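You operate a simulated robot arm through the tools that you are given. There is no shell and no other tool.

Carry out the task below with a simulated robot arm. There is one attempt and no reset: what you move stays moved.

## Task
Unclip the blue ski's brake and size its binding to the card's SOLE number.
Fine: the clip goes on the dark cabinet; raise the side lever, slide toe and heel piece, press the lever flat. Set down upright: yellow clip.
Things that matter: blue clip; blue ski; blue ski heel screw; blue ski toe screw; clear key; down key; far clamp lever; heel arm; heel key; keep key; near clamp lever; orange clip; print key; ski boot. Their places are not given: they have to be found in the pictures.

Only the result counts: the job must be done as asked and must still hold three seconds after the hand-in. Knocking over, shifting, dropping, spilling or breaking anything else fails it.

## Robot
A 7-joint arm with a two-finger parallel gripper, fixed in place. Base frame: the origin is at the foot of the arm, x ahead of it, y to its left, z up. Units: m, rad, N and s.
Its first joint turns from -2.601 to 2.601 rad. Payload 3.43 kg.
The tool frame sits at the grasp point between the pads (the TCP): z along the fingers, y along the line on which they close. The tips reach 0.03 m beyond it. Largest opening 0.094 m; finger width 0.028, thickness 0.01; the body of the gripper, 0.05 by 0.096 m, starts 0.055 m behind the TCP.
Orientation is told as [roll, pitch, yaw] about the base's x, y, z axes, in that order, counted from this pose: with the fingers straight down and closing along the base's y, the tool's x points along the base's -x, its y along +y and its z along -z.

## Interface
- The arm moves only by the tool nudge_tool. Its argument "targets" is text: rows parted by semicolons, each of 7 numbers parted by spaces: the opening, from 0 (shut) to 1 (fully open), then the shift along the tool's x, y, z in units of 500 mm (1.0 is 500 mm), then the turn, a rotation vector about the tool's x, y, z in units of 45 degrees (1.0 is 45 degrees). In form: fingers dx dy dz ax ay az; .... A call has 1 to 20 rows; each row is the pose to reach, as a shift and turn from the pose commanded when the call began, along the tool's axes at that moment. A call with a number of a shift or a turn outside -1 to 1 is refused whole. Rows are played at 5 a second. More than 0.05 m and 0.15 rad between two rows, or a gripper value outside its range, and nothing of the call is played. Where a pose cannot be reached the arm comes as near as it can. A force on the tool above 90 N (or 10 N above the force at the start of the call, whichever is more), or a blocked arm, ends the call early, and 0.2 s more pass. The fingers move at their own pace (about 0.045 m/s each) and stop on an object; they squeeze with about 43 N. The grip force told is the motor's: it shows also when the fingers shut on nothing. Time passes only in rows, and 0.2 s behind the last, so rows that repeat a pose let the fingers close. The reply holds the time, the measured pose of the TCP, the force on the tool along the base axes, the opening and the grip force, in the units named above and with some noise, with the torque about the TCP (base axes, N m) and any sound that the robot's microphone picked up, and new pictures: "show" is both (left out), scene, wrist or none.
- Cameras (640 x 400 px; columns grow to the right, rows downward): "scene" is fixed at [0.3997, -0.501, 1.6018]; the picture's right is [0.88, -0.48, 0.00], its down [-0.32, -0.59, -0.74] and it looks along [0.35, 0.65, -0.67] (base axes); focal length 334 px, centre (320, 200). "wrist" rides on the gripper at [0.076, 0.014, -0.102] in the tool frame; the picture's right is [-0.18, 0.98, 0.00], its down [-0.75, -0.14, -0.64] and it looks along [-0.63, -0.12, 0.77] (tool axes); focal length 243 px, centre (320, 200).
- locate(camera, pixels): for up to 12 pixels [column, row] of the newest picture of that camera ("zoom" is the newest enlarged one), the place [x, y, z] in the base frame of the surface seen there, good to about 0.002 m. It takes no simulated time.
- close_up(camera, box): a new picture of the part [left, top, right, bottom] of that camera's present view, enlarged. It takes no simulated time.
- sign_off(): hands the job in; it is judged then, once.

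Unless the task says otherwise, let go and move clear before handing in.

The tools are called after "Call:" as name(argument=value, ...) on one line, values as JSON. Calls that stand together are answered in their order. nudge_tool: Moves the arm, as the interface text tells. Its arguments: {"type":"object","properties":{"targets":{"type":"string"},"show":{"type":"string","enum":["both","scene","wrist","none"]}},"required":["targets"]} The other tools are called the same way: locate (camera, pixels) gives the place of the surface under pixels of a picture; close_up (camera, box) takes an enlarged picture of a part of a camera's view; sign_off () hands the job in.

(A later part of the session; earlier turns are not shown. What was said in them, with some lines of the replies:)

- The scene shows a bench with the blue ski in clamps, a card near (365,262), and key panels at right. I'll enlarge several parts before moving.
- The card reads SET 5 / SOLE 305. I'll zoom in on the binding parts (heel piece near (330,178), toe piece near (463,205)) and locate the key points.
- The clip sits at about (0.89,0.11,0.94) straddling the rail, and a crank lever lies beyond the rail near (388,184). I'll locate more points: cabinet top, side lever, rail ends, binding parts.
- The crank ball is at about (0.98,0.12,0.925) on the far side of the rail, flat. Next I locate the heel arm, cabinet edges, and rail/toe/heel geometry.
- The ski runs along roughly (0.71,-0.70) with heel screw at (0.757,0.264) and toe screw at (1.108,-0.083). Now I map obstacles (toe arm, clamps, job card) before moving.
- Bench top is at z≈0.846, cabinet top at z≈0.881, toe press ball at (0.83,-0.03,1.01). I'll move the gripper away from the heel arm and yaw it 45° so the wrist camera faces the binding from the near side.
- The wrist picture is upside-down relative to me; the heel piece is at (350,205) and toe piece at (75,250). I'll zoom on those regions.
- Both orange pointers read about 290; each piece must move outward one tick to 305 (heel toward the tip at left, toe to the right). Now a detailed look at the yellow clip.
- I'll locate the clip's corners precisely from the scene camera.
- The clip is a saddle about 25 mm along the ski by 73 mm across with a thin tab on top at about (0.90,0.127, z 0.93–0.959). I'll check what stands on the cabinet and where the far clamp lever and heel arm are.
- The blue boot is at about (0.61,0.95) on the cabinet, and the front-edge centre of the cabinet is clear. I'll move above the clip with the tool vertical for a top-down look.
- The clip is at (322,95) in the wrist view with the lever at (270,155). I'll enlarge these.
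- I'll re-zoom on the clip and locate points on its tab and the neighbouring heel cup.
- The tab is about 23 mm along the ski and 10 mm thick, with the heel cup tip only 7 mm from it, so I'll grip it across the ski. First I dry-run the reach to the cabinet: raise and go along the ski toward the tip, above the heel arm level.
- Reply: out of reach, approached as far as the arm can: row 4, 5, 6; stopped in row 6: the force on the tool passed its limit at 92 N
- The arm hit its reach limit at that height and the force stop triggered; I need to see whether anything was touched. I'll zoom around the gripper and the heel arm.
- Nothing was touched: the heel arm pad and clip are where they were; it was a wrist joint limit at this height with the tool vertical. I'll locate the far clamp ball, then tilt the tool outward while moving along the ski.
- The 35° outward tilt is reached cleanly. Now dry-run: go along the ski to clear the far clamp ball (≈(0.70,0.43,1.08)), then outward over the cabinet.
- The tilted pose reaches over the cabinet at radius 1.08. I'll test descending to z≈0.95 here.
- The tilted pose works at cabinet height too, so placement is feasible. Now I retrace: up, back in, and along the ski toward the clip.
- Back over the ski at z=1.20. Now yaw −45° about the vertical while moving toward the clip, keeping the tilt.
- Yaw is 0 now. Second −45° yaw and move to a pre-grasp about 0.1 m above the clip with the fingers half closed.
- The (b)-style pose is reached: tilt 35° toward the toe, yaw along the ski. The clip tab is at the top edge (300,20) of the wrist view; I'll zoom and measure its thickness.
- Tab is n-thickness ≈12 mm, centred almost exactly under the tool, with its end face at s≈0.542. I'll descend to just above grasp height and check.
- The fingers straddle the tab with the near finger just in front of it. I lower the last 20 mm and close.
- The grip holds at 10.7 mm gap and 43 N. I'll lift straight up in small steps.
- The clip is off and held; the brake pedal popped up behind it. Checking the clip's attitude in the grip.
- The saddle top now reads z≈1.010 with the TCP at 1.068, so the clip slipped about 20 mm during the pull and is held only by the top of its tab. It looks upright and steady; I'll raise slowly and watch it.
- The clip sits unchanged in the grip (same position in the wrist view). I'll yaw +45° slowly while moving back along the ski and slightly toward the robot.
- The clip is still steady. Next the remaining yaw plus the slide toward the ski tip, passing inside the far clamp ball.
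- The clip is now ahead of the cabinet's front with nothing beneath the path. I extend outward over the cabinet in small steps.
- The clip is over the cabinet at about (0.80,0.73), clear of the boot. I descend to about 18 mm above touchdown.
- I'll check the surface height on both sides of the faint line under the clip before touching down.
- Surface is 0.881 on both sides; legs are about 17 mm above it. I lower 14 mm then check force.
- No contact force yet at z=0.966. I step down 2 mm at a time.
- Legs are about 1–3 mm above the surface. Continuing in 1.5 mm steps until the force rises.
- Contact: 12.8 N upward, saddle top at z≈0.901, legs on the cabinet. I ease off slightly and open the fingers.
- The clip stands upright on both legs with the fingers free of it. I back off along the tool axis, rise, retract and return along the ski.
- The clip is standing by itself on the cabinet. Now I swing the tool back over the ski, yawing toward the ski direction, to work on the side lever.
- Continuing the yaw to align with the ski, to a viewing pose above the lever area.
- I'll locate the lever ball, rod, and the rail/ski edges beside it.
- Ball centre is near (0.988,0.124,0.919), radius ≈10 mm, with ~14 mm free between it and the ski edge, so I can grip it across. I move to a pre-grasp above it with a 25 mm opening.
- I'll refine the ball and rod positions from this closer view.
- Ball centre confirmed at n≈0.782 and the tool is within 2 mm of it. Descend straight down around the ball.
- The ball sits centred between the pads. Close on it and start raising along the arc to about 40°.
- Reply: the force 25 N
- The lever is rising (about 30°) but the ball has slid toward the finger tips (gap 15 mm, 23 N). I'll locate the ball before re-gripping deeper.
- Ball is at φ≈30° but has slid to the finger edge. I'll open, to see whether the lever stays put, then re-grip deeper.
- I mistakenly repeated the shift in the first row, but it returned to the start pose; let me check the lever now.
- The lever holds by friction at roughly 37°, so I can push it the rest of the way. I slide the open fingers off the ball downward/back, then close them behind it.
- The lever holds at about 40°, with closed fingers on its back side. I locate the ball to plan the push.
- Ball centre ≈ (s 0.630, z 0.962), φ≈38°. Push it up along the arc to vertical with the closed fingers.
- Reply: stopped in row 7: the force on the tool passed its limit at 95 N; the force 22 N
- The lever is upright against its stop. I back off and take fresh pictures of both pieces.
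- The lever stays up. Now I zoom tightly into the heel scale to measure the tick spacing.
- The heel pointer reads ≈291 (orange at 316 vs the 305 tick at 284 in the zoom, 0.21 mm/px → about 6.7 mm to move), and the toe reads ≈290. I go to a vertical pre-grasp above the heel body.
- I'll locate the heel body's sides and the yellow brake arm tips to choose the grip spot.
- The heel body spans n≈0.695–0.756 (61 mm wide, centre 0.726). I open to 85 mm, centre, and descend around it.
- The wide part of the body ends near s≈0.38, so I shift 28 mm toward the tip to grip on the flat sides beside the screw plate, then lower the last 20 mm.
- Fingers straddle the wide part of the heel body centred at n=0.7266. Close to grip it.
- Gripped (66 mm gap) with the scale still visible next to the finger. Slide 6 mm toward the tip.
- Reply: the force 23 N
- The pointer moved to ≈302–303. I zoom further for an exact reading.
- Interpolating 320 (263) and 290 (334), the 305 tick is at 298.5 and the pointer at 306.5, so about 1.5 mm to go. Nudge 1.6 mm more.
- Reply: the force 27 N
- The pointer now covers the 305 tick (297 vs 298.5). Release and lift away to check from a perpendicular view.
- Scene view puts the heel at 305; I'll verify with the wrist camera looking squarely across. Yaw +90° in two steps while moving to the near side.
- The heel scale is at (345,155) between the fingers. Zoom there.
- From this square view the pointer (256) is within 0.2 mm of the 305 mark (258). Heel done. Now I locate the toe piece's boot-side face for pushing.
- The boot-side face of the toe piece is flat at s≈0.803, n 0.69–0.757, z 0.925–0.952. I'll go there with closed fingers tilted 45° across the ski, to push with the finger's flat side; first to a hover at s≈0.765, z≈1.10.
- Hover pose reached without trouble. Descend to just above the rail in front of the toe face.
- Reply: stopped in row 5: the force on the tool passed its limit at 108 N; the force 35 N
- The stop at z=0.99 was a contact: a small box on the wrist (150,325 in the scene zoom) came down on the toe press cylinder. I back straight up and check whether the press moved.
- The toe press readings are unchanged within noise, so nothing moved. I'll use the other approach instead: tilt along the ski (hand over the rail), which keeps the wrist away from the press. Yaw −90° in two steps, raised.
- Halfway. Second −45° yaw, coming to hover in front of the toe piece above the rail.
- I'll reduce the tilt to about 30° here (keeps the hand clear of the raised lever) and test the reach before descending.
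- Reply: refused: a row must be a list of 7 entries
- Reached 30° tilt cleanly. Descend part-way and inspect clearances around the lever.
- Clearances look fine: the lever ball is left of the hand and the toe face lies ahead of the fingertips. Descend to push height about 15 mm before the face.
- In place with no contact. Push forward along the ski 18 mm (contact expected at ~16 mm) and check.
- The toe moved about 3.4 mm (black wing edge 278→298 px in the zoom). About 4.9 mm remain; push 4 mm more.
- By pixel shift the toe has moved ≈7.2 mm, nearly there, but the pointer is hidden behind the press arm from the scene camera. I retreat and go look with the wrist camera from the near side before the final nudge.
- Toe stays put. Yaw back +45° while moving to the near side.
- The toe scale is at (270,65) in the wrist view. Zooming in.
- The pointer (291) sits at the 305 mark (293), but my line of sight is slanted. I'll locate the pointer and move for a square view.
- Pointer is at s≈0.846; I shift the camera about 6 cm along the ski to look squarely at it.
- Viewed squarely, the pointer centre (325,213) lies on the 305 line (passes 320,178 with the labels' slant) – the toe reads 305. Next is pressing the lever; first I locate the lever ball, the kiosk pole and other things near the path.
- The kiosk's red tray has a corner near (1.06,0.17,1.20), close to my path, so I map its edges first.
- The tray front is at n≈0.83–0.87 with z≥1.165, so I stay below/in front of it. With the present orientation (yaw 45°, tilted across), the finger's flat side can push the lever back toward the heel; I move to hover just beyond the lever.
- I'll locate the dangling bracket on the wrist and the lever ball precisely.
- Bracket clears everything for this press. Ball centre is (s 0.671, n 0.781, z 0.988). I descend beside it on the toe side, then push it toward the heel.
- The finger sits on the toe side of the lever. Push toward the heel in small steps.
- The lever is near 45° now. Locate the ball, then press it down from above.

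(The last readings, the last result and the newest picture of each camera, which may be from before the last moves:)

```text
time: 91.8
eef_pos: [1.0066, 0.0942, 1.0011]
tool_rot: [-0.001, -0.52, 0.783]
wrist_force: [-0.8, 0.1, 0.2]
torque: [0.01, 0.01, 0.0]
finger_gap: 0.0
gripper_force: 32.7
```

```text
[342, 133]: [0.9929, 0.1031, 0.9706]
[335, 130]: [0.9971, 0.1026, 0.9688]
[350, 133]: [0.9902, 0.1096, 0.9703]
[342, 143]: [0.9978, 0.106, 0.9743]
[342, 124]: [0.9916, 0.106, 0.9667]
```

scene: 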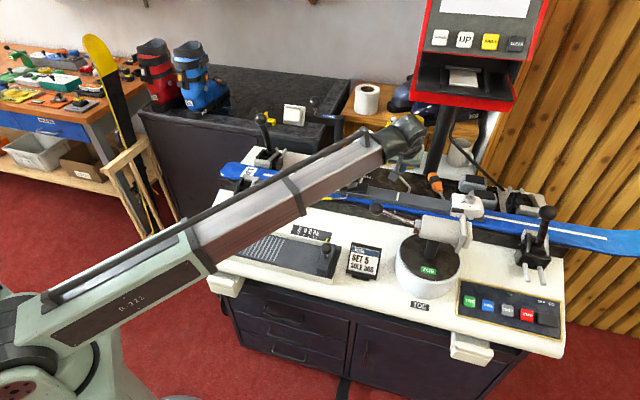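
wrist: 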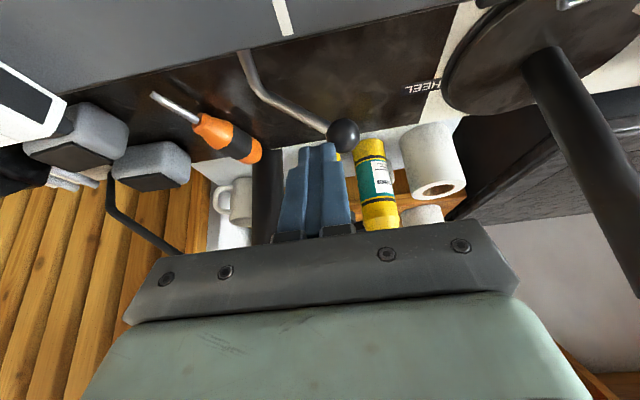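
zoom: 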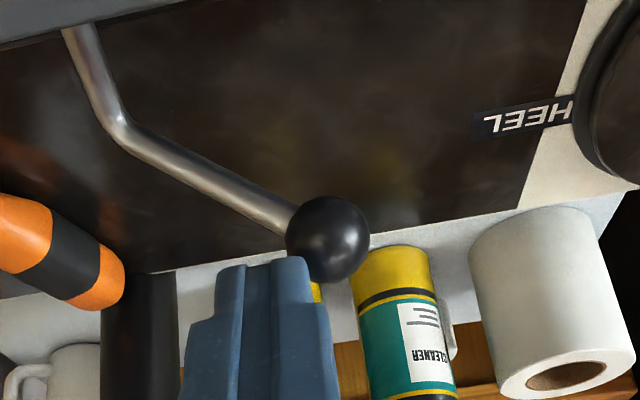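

Ball centre ≈ (s 0.633, z 0.966), φ≈42°. I lift the tip over the ball and press down along the arc to about 20°.

Call:
nudge_tool(targets="0 -0.0139 0 -0.0243 0 0 0; 0 -0.0191 0.034 -0.0213 0 0 0; 0 -0.0126 0.034 -0.0098 0 0 0; 0 -0.0006 0.0512 0.011 0 0 0; 0 0.0104 0.0616 0.0302 0 0 0; 0 0.0104 0.0616 0.0302 0 0 0")

Call:
close_up(camera="wrist", box=[220, 60, 460, 220])

Call:
close_up(camera="scene", box=[360, 130, 450, 205])

```text
time: 93.2
eef_pos: [0.9866, 0.1186, 0.9857]
tool_rot: [0.001, -0.519, 0.782]
wrist_force: [0.0, 0.0, 0.1]
torque: [0.0, -0.01, -0.01]
finger_gap: 0.0
gripper_force: 32.6
```

scene: 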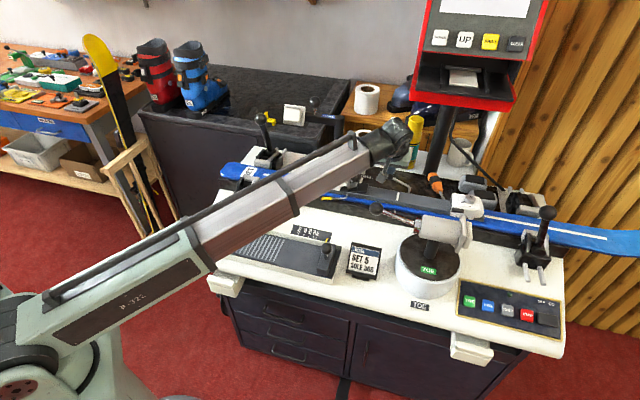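
wrist: 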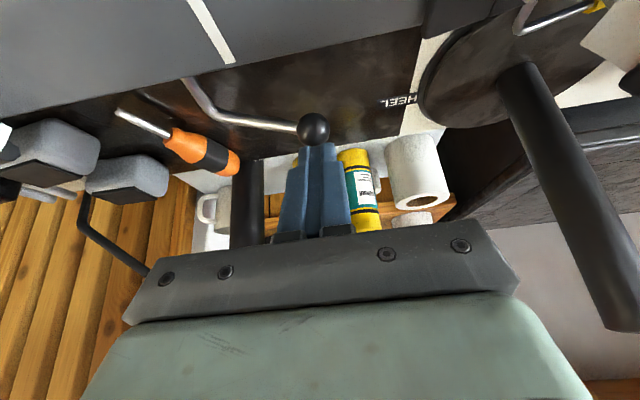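

```text
2.50 times, centred on (340, 140) of wrist
```

zoom: 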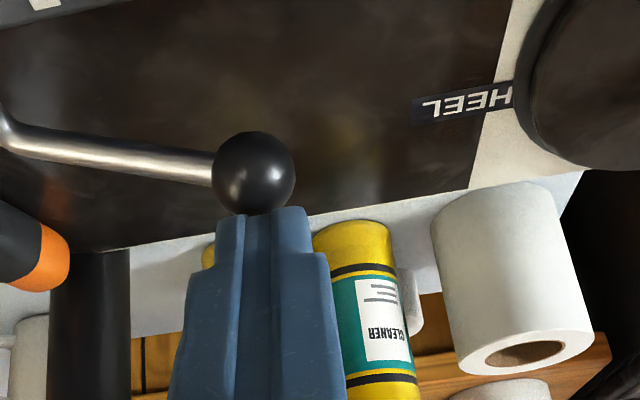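

```text
5.33 times, centred on (405, 168) of scene
```

zoom: 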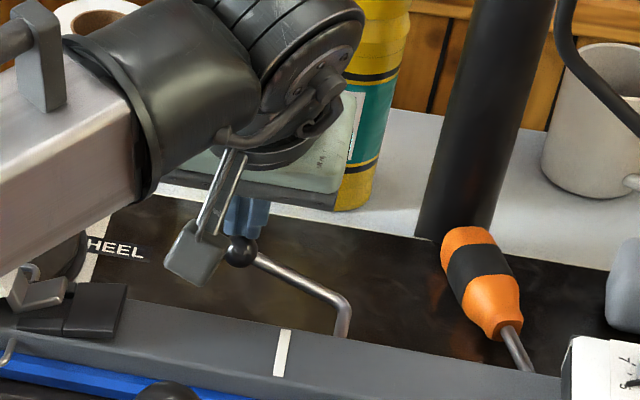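

The ball is right under the fingertips at ~20°. Continue pressing to flat.

Call:
nudge_tool(targets="0 0.006 0.003 0.0104 0 0 0; 0 0.0116 0.006 0.0203 0 0 0; 0 0.0178 0.007 0.031 0 0 0; 0 0.0237 0.008 0.0415 0 0 0; 0 0.0237 0.008 0.0415 0 0 0")

Call:
close_up(camera="wrist", box=[220, 60, 460, 220])

Call:
close_up(camera="scene", box=[360, 130, 450, 205])

```text
time: 94.5
eef_pos: [0.9839, 0.1228, 0.9617]
tool_rot: [-0.001, -0.521, 0.781]
wrist_force: [0.1, 0.2, -0.3]
torque: [0.0, 0.01, 0.0]
finger_gap: 0.0
gripper_force: 33.1
```

scene: 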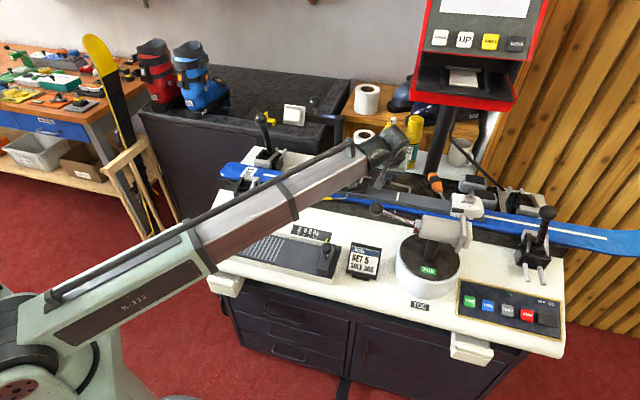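
wrist: 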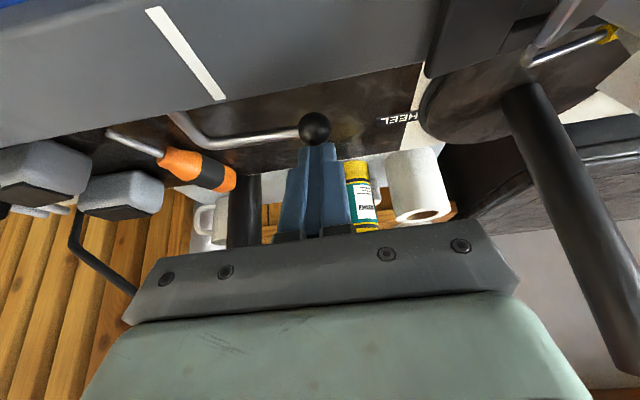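

```text
2.50 times, centred on (340, 140) of wrist
```

zoom: 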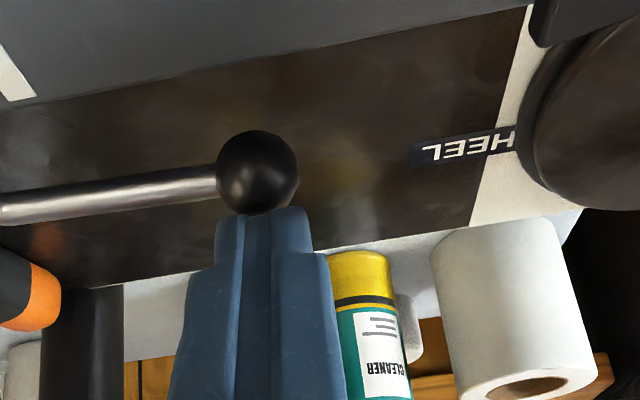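

```text
5.33 times, centred on (405, 168) of scene
```

zoom: 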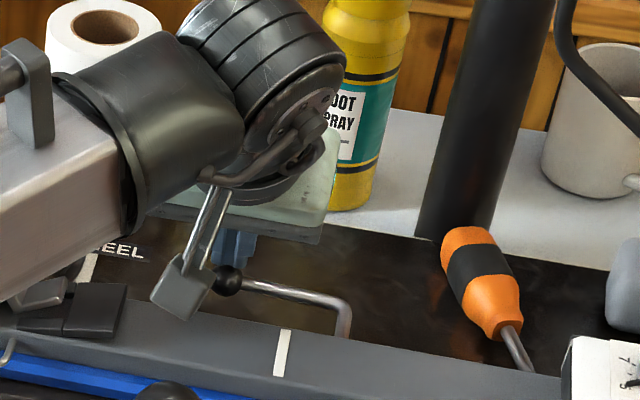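

The ball is back near its original pixel (387,183). I press a few more millimetres to feel the stop.

Call:
nudge_tool(targets="0 0.002 0 0.0035 0 0 0; 0 0.004 0 0.007 0 0 0; 0 0.004 0 0.007 0 0 0", show="none")

Call:
locate(camera="wrist", pixels=[[315, 125], [315, 118]])

```text
time: 95.2
eef_pos: [0.9833, 0.1224, 0.9586]
tool_rot: [0.001, -0.521, 0.782]
wrist_force: [-0.7, -1.2, 5.4]
torque: [0.03, -0.02, 0.03]
finger_gap: 0.0
gripper_force: 32.7
```

```text
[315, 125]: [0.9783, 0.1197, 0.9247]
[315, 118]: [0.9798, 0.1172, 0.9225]
```

Force is rising (5 N). Press a bit harder to seat it.

Call:
nudge_tool(targets="0 0.002 0 0.0035 0 0 0; 0 0.004 0 0.007 0 0 0; 0 0.004 0 0.007 0 0 0", show="none")

Call:
close_up(camera="scene", box=[365, 165, 429, 205])

```text
time: 96.0
eef_pos: [0.9833, 0.1211, 0.957]
tool_rot: [-0.004, -0.526, 0.782]
wrist_force: [-0.8, -2.1, 43.9]
torque: [-0.12, -0.22, 0.43]
finger_gap: 0.0
gripper_force: 32.9
```

```text
10.00 times, centred on (397, 185) of scene
```

zoom: 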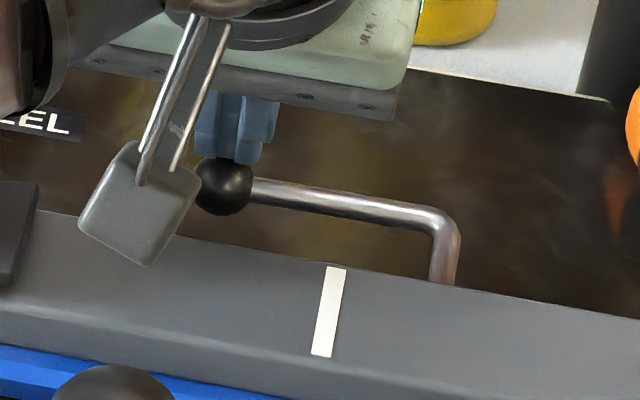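

44 N against the stop, and the lever lies exactly as in the first picture. I lift off and move away to the near side.

Call:
nudge_tool(targets="0 -0.02 0 -0.0346 0 0 0; 0 -0.05 0 -0.0867 0 0 0; 0 -0.085 0 -0.147 0 0 0; 0 -0.12 0 -0.208 0 0 0; 0 -0.04 -0.05 -0.253 0 0 0; 0 0.04 -0.1 -0.3 0 0 0; 0 0.12 -0.15 -0.345 0 0 0; 0 0.12 -0.15 -0.345 0 0 0")

Call:
close_up(camera="scene", box=[365, 165, 429, 205])

Call:
close_up(camera="scene", box=[309, 183, 321, 191])

Call:
close_up(camera="scene", box=[458, 210, 470, 218])

```text
refused: row 5 steps farther than a row can; nothing moved
```

```text
10.00 times, centred on (397, 185) of scene
```

zoom: 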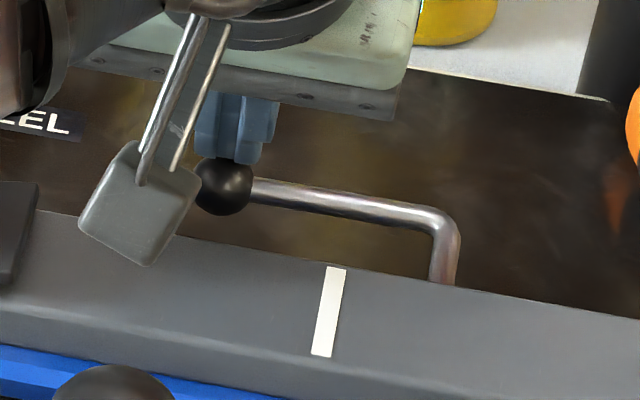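

```text
16.00 times, centred on (315, 187) of scene
```

zoom: 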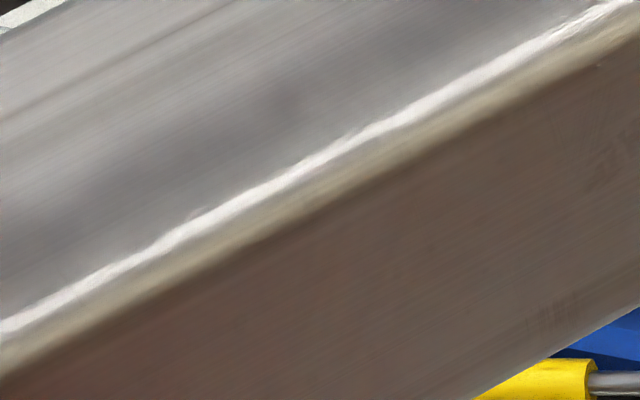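

```text
16.00 times, centred on (464, 214) of scene
```

zoom: 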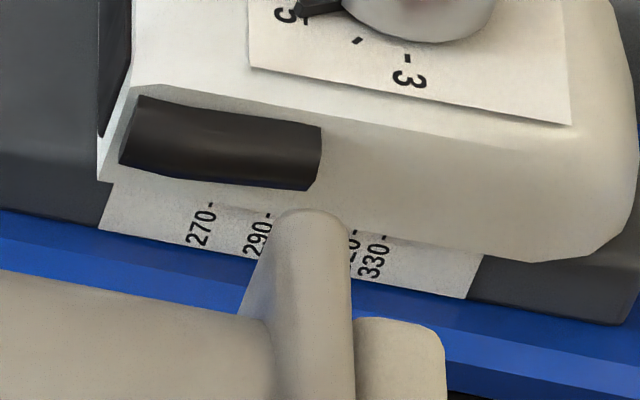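

The step was too long and refused; nothing moved. Lift in smaller steps first.

Call:
nudge_tool(targets="0 -0.02 0 -0.0346 0 0 0; 0 -0.05 0 -0.0867 0 0 0; 0 -0.085 0 -0.147 0 0 0; 0 -0.12 0 -0.208 0 0 0; 0 -0.06 0 -0.243 0 0 0; 0 0 0 -0.278 0 0 0; 0 0.06 0 -0.313 0 0 0; 0 0.12 0 -0.348 0 0 0; 0 0.12 0 -0.348 0 0 0")

Call:
close_up(camera="scene", box=[355, 155, 435, 205])

```text
time: 98.0
eef_pos: [0.8848, 0.0231, 1.0765]
tool_rot: [-0.001, -0.521, 0.782]
wrist_force: [0.0, 0.2, 0.5]
torque: [-0.02, 0.0, 0.01]
finger_gap: 0.0
gripper_force: 33.3
```

scene: 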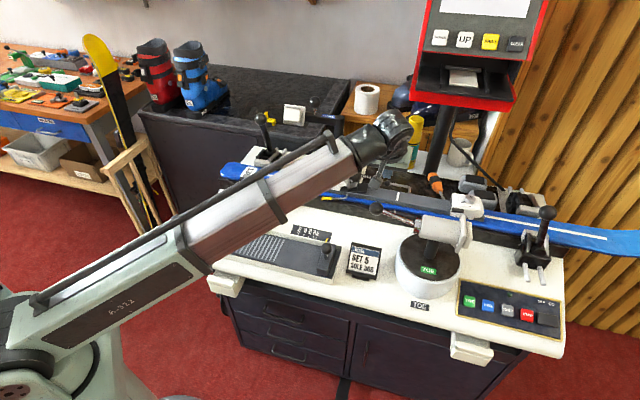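
wrist: 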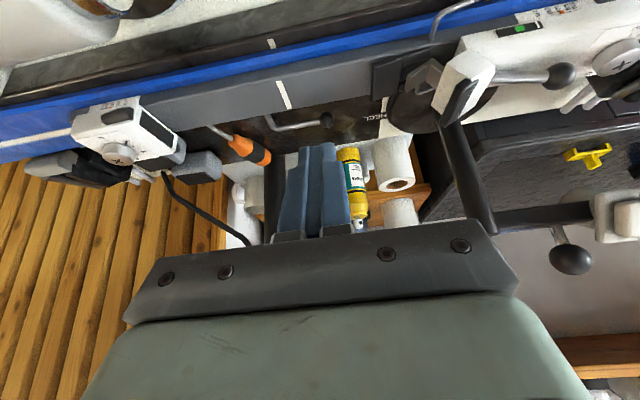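

```text
8.00 times, centred on (395, 180) of scene
```

zoom: 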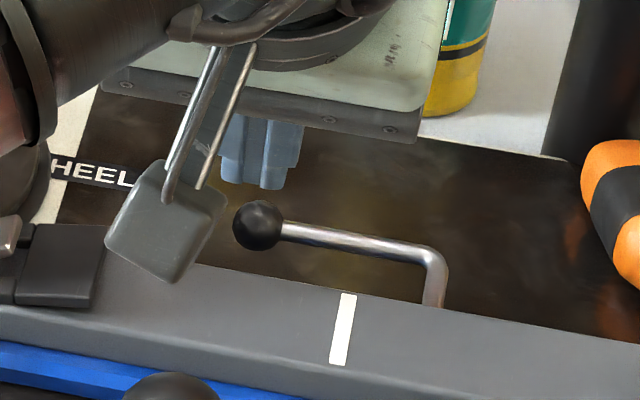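

The lever is flat as originally and the clip still stands on the cabinet (585,155). I'll re-check both scales from here.

Call:
close_up(camera="wrist", box=[85, 90, 125, 115])

Call:
close_up(camera="wrist", box=[525, 0, 575, 25])

Call:
close_up(camera="wrist", box=[540, 120, 640, 200])

```text
16.00 times, centred on (105, 102) of wrist
```

zoom: 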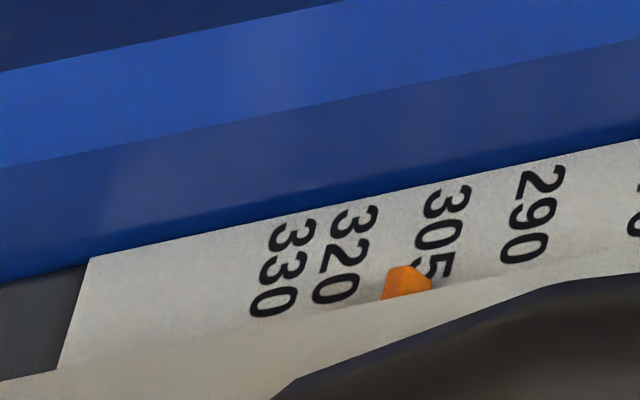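

```text
12.80 times, centred on (550, 12) of wrist
```

zoom: 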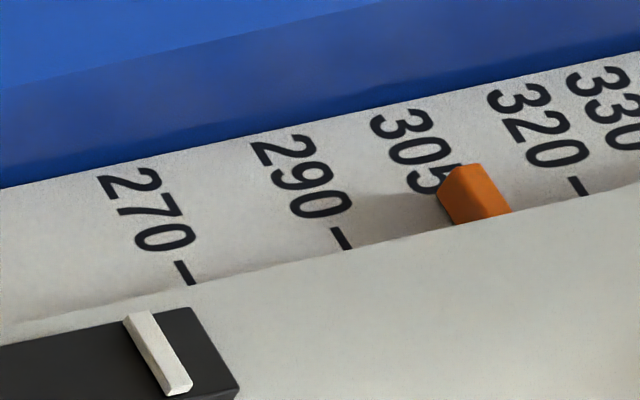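

```text
5.00 times, centred on (590, 160) of wrist
```

zoom: 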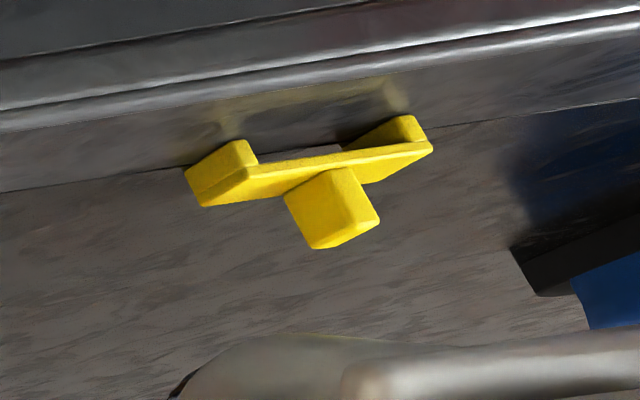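

Allowing for the slanted view, both pointers still agree with 305, and the clip stands on its legs. I raise and move the arm clear, then do a last full check.

Call:
nudge_tool(targets="0 -0.033 0 -0.058 0 0 0; 0 -0.066 0 -0.116 0 0 0; 0 -0.1 0 -0.1735 0 0 0; 0 -0.08 0.07 -0.185 0 0 0; 0 -0.06 0.14 -0.196 0 0 0; 0 -0.04 0.21 -0.208 0 0 0; 0 -0.02 0.28 -0.219 0 0 0; 0 -0.02 0.35 -0.219 0 0 0; 0 -0.02 0.35 -0.219 0 0 0")

Call:
close_up(camera="scene", box=[458, 210, 470, 218])

Call:
close_up(camera="scene", box=[309, 183, 321, 191])

Call:
close_up(camera="scene", box=[340, 150, 500, 250])

```text
time: 100.0
eef_pos: [0.7296, 0.1168, 1.1749]
tool_rot: [0.0, -0.517, 0.783]
wrist_force: [-0.2, -0.3, -0.4]
torque: [0.02, 0.02, 0.01]
finger_gap: 0.0
gripper_force: 33.1
```

scene: 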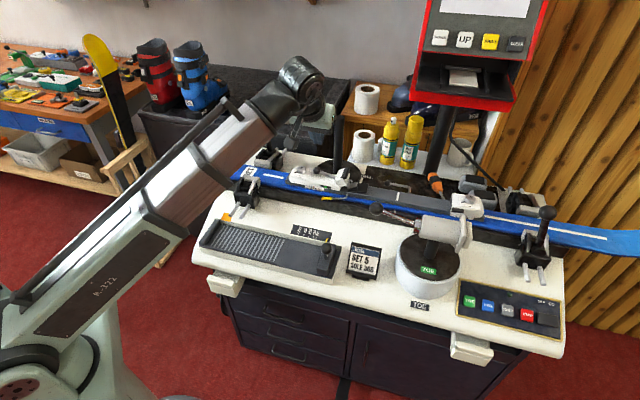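
wrist: 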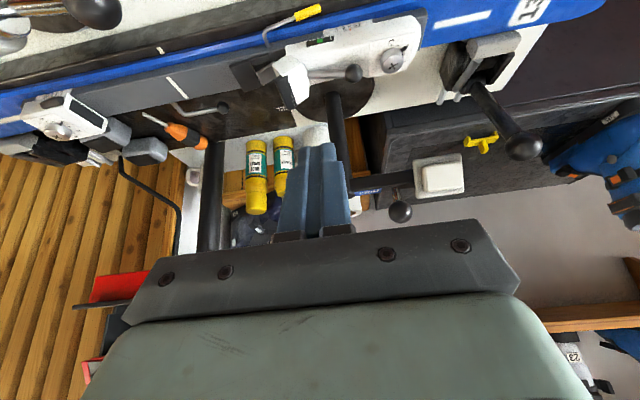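

```text
16.00 times, centred on (464, 214) of scene
```

zoom: 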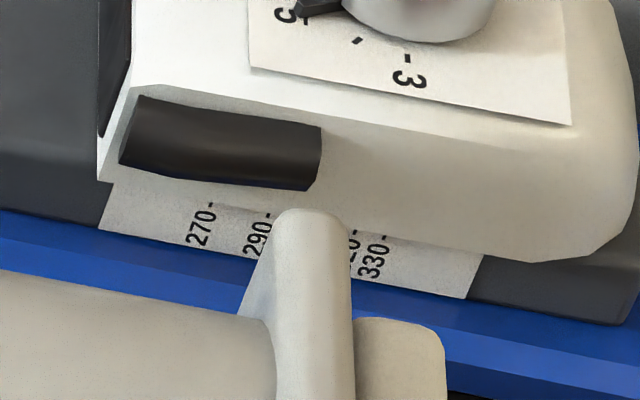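

```text
16.00 times, centred on (315, 187) of scene
```

zoom: 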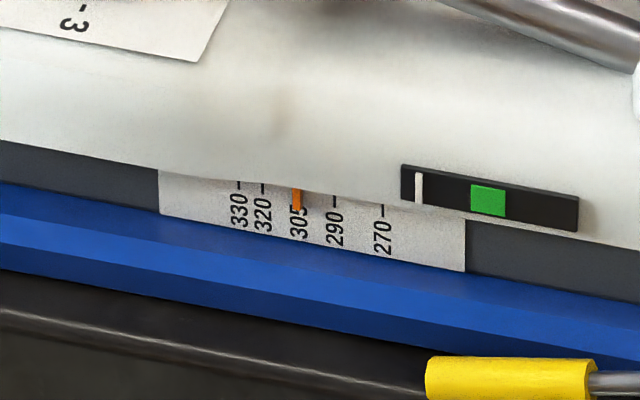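

```text
4.00 times, centred on (420, 200) of scene
```

zoom: 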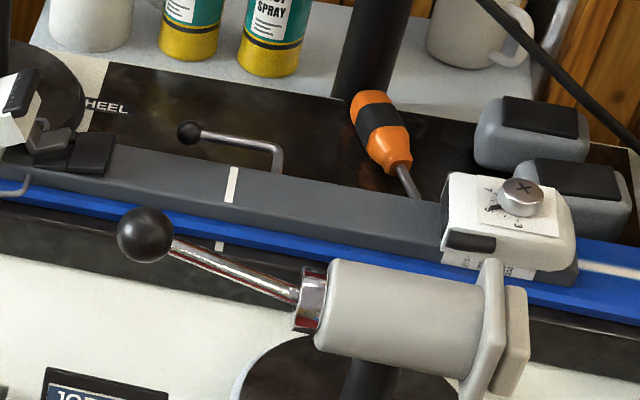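

Both readings are unchanged after locking. A last look at the toe dial and the clip to be sure nothing else was disturbed.

Call:
close_up(camera="scene", box=[440, 185, 500, 225])

Call:
close_up(camera="scene", box=[285, 160, 365, 210])

Call:
close_up(camera="wrist", box=[420, 100, 560, 200])

Call:
locate(camera="scene", pixels=[[377, 208], [395, 215], [418, 225], [440, 235], [462, 235], [547, 212], [364, 250], [327, 248]])

```text
10.00 times, centred on (470, 205) of scene
```

zoom: 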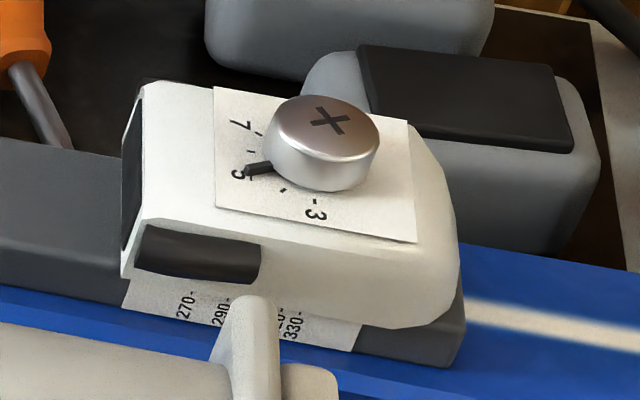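

```text
8.00 times, centred on (325, 185) of scene
```

zoom: 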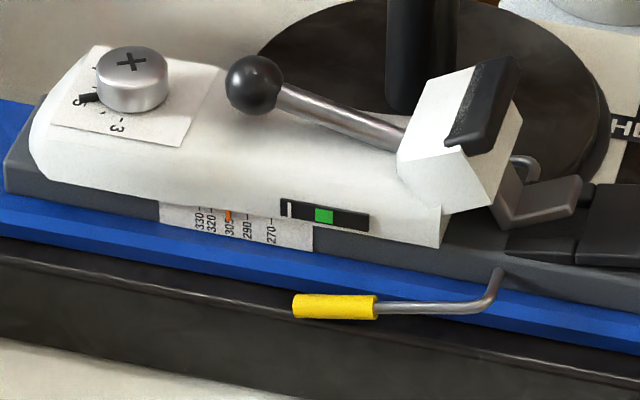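

```text
4.00 times, centred on (490, 150) of wrist
```

zoom: 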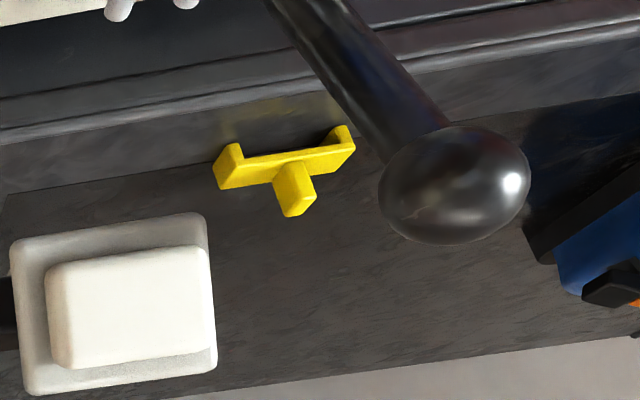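

```text
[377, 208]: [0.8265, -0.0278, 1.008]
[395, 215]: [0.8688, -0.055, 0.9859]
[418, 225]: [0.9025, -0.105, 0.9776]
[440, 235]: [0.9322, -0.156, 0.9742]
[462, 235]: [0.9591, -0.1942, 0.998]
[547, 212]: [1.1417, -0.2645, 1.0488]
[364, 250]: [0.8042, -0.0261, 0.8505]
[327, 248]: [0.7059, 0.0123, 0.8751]
```

The job is ready to hand in:
- **Scales:** both pointers stand at 305.
- **Side lever:** it lies flat against its stop.
- **Clip:** it stands upright on the cabinet.
- **Surroundings:** the dials still read 5, and the toe press and card read where they did before.
- **Arm:** it is clear.

Handing in now.

Call:
sign_off()

```text
The job is handed in.
```

I handed the job in. The result of the judging has not come back.

- **Clip:** the yellow clip is off the blue ski's brake and stands upright on the dark cabinet, clear of the boots.
- **Binding:** I raised the side lever and slid the heel and toe pieces about 7 mm each, from roughly 290 to the card's SOLE 305. Viewed squarely, both pointers read within about half a unit of 305. I pressed the lever flat against its stop (44 N), and a later check showed both readings unchanged.

**Contact with the toe press:** while I was lowering the gripper toward the toe piece, a bracket on the wrist came down on the toe press cylinder and the force stop triggered at 108 N. I backed off straight away. The press's position reads the same as before, within about 2 mm.

There was one earlier force stop, at 92 N, when the arm ran out of reach. It touched nothing that I could see. Both release dials still read 5.
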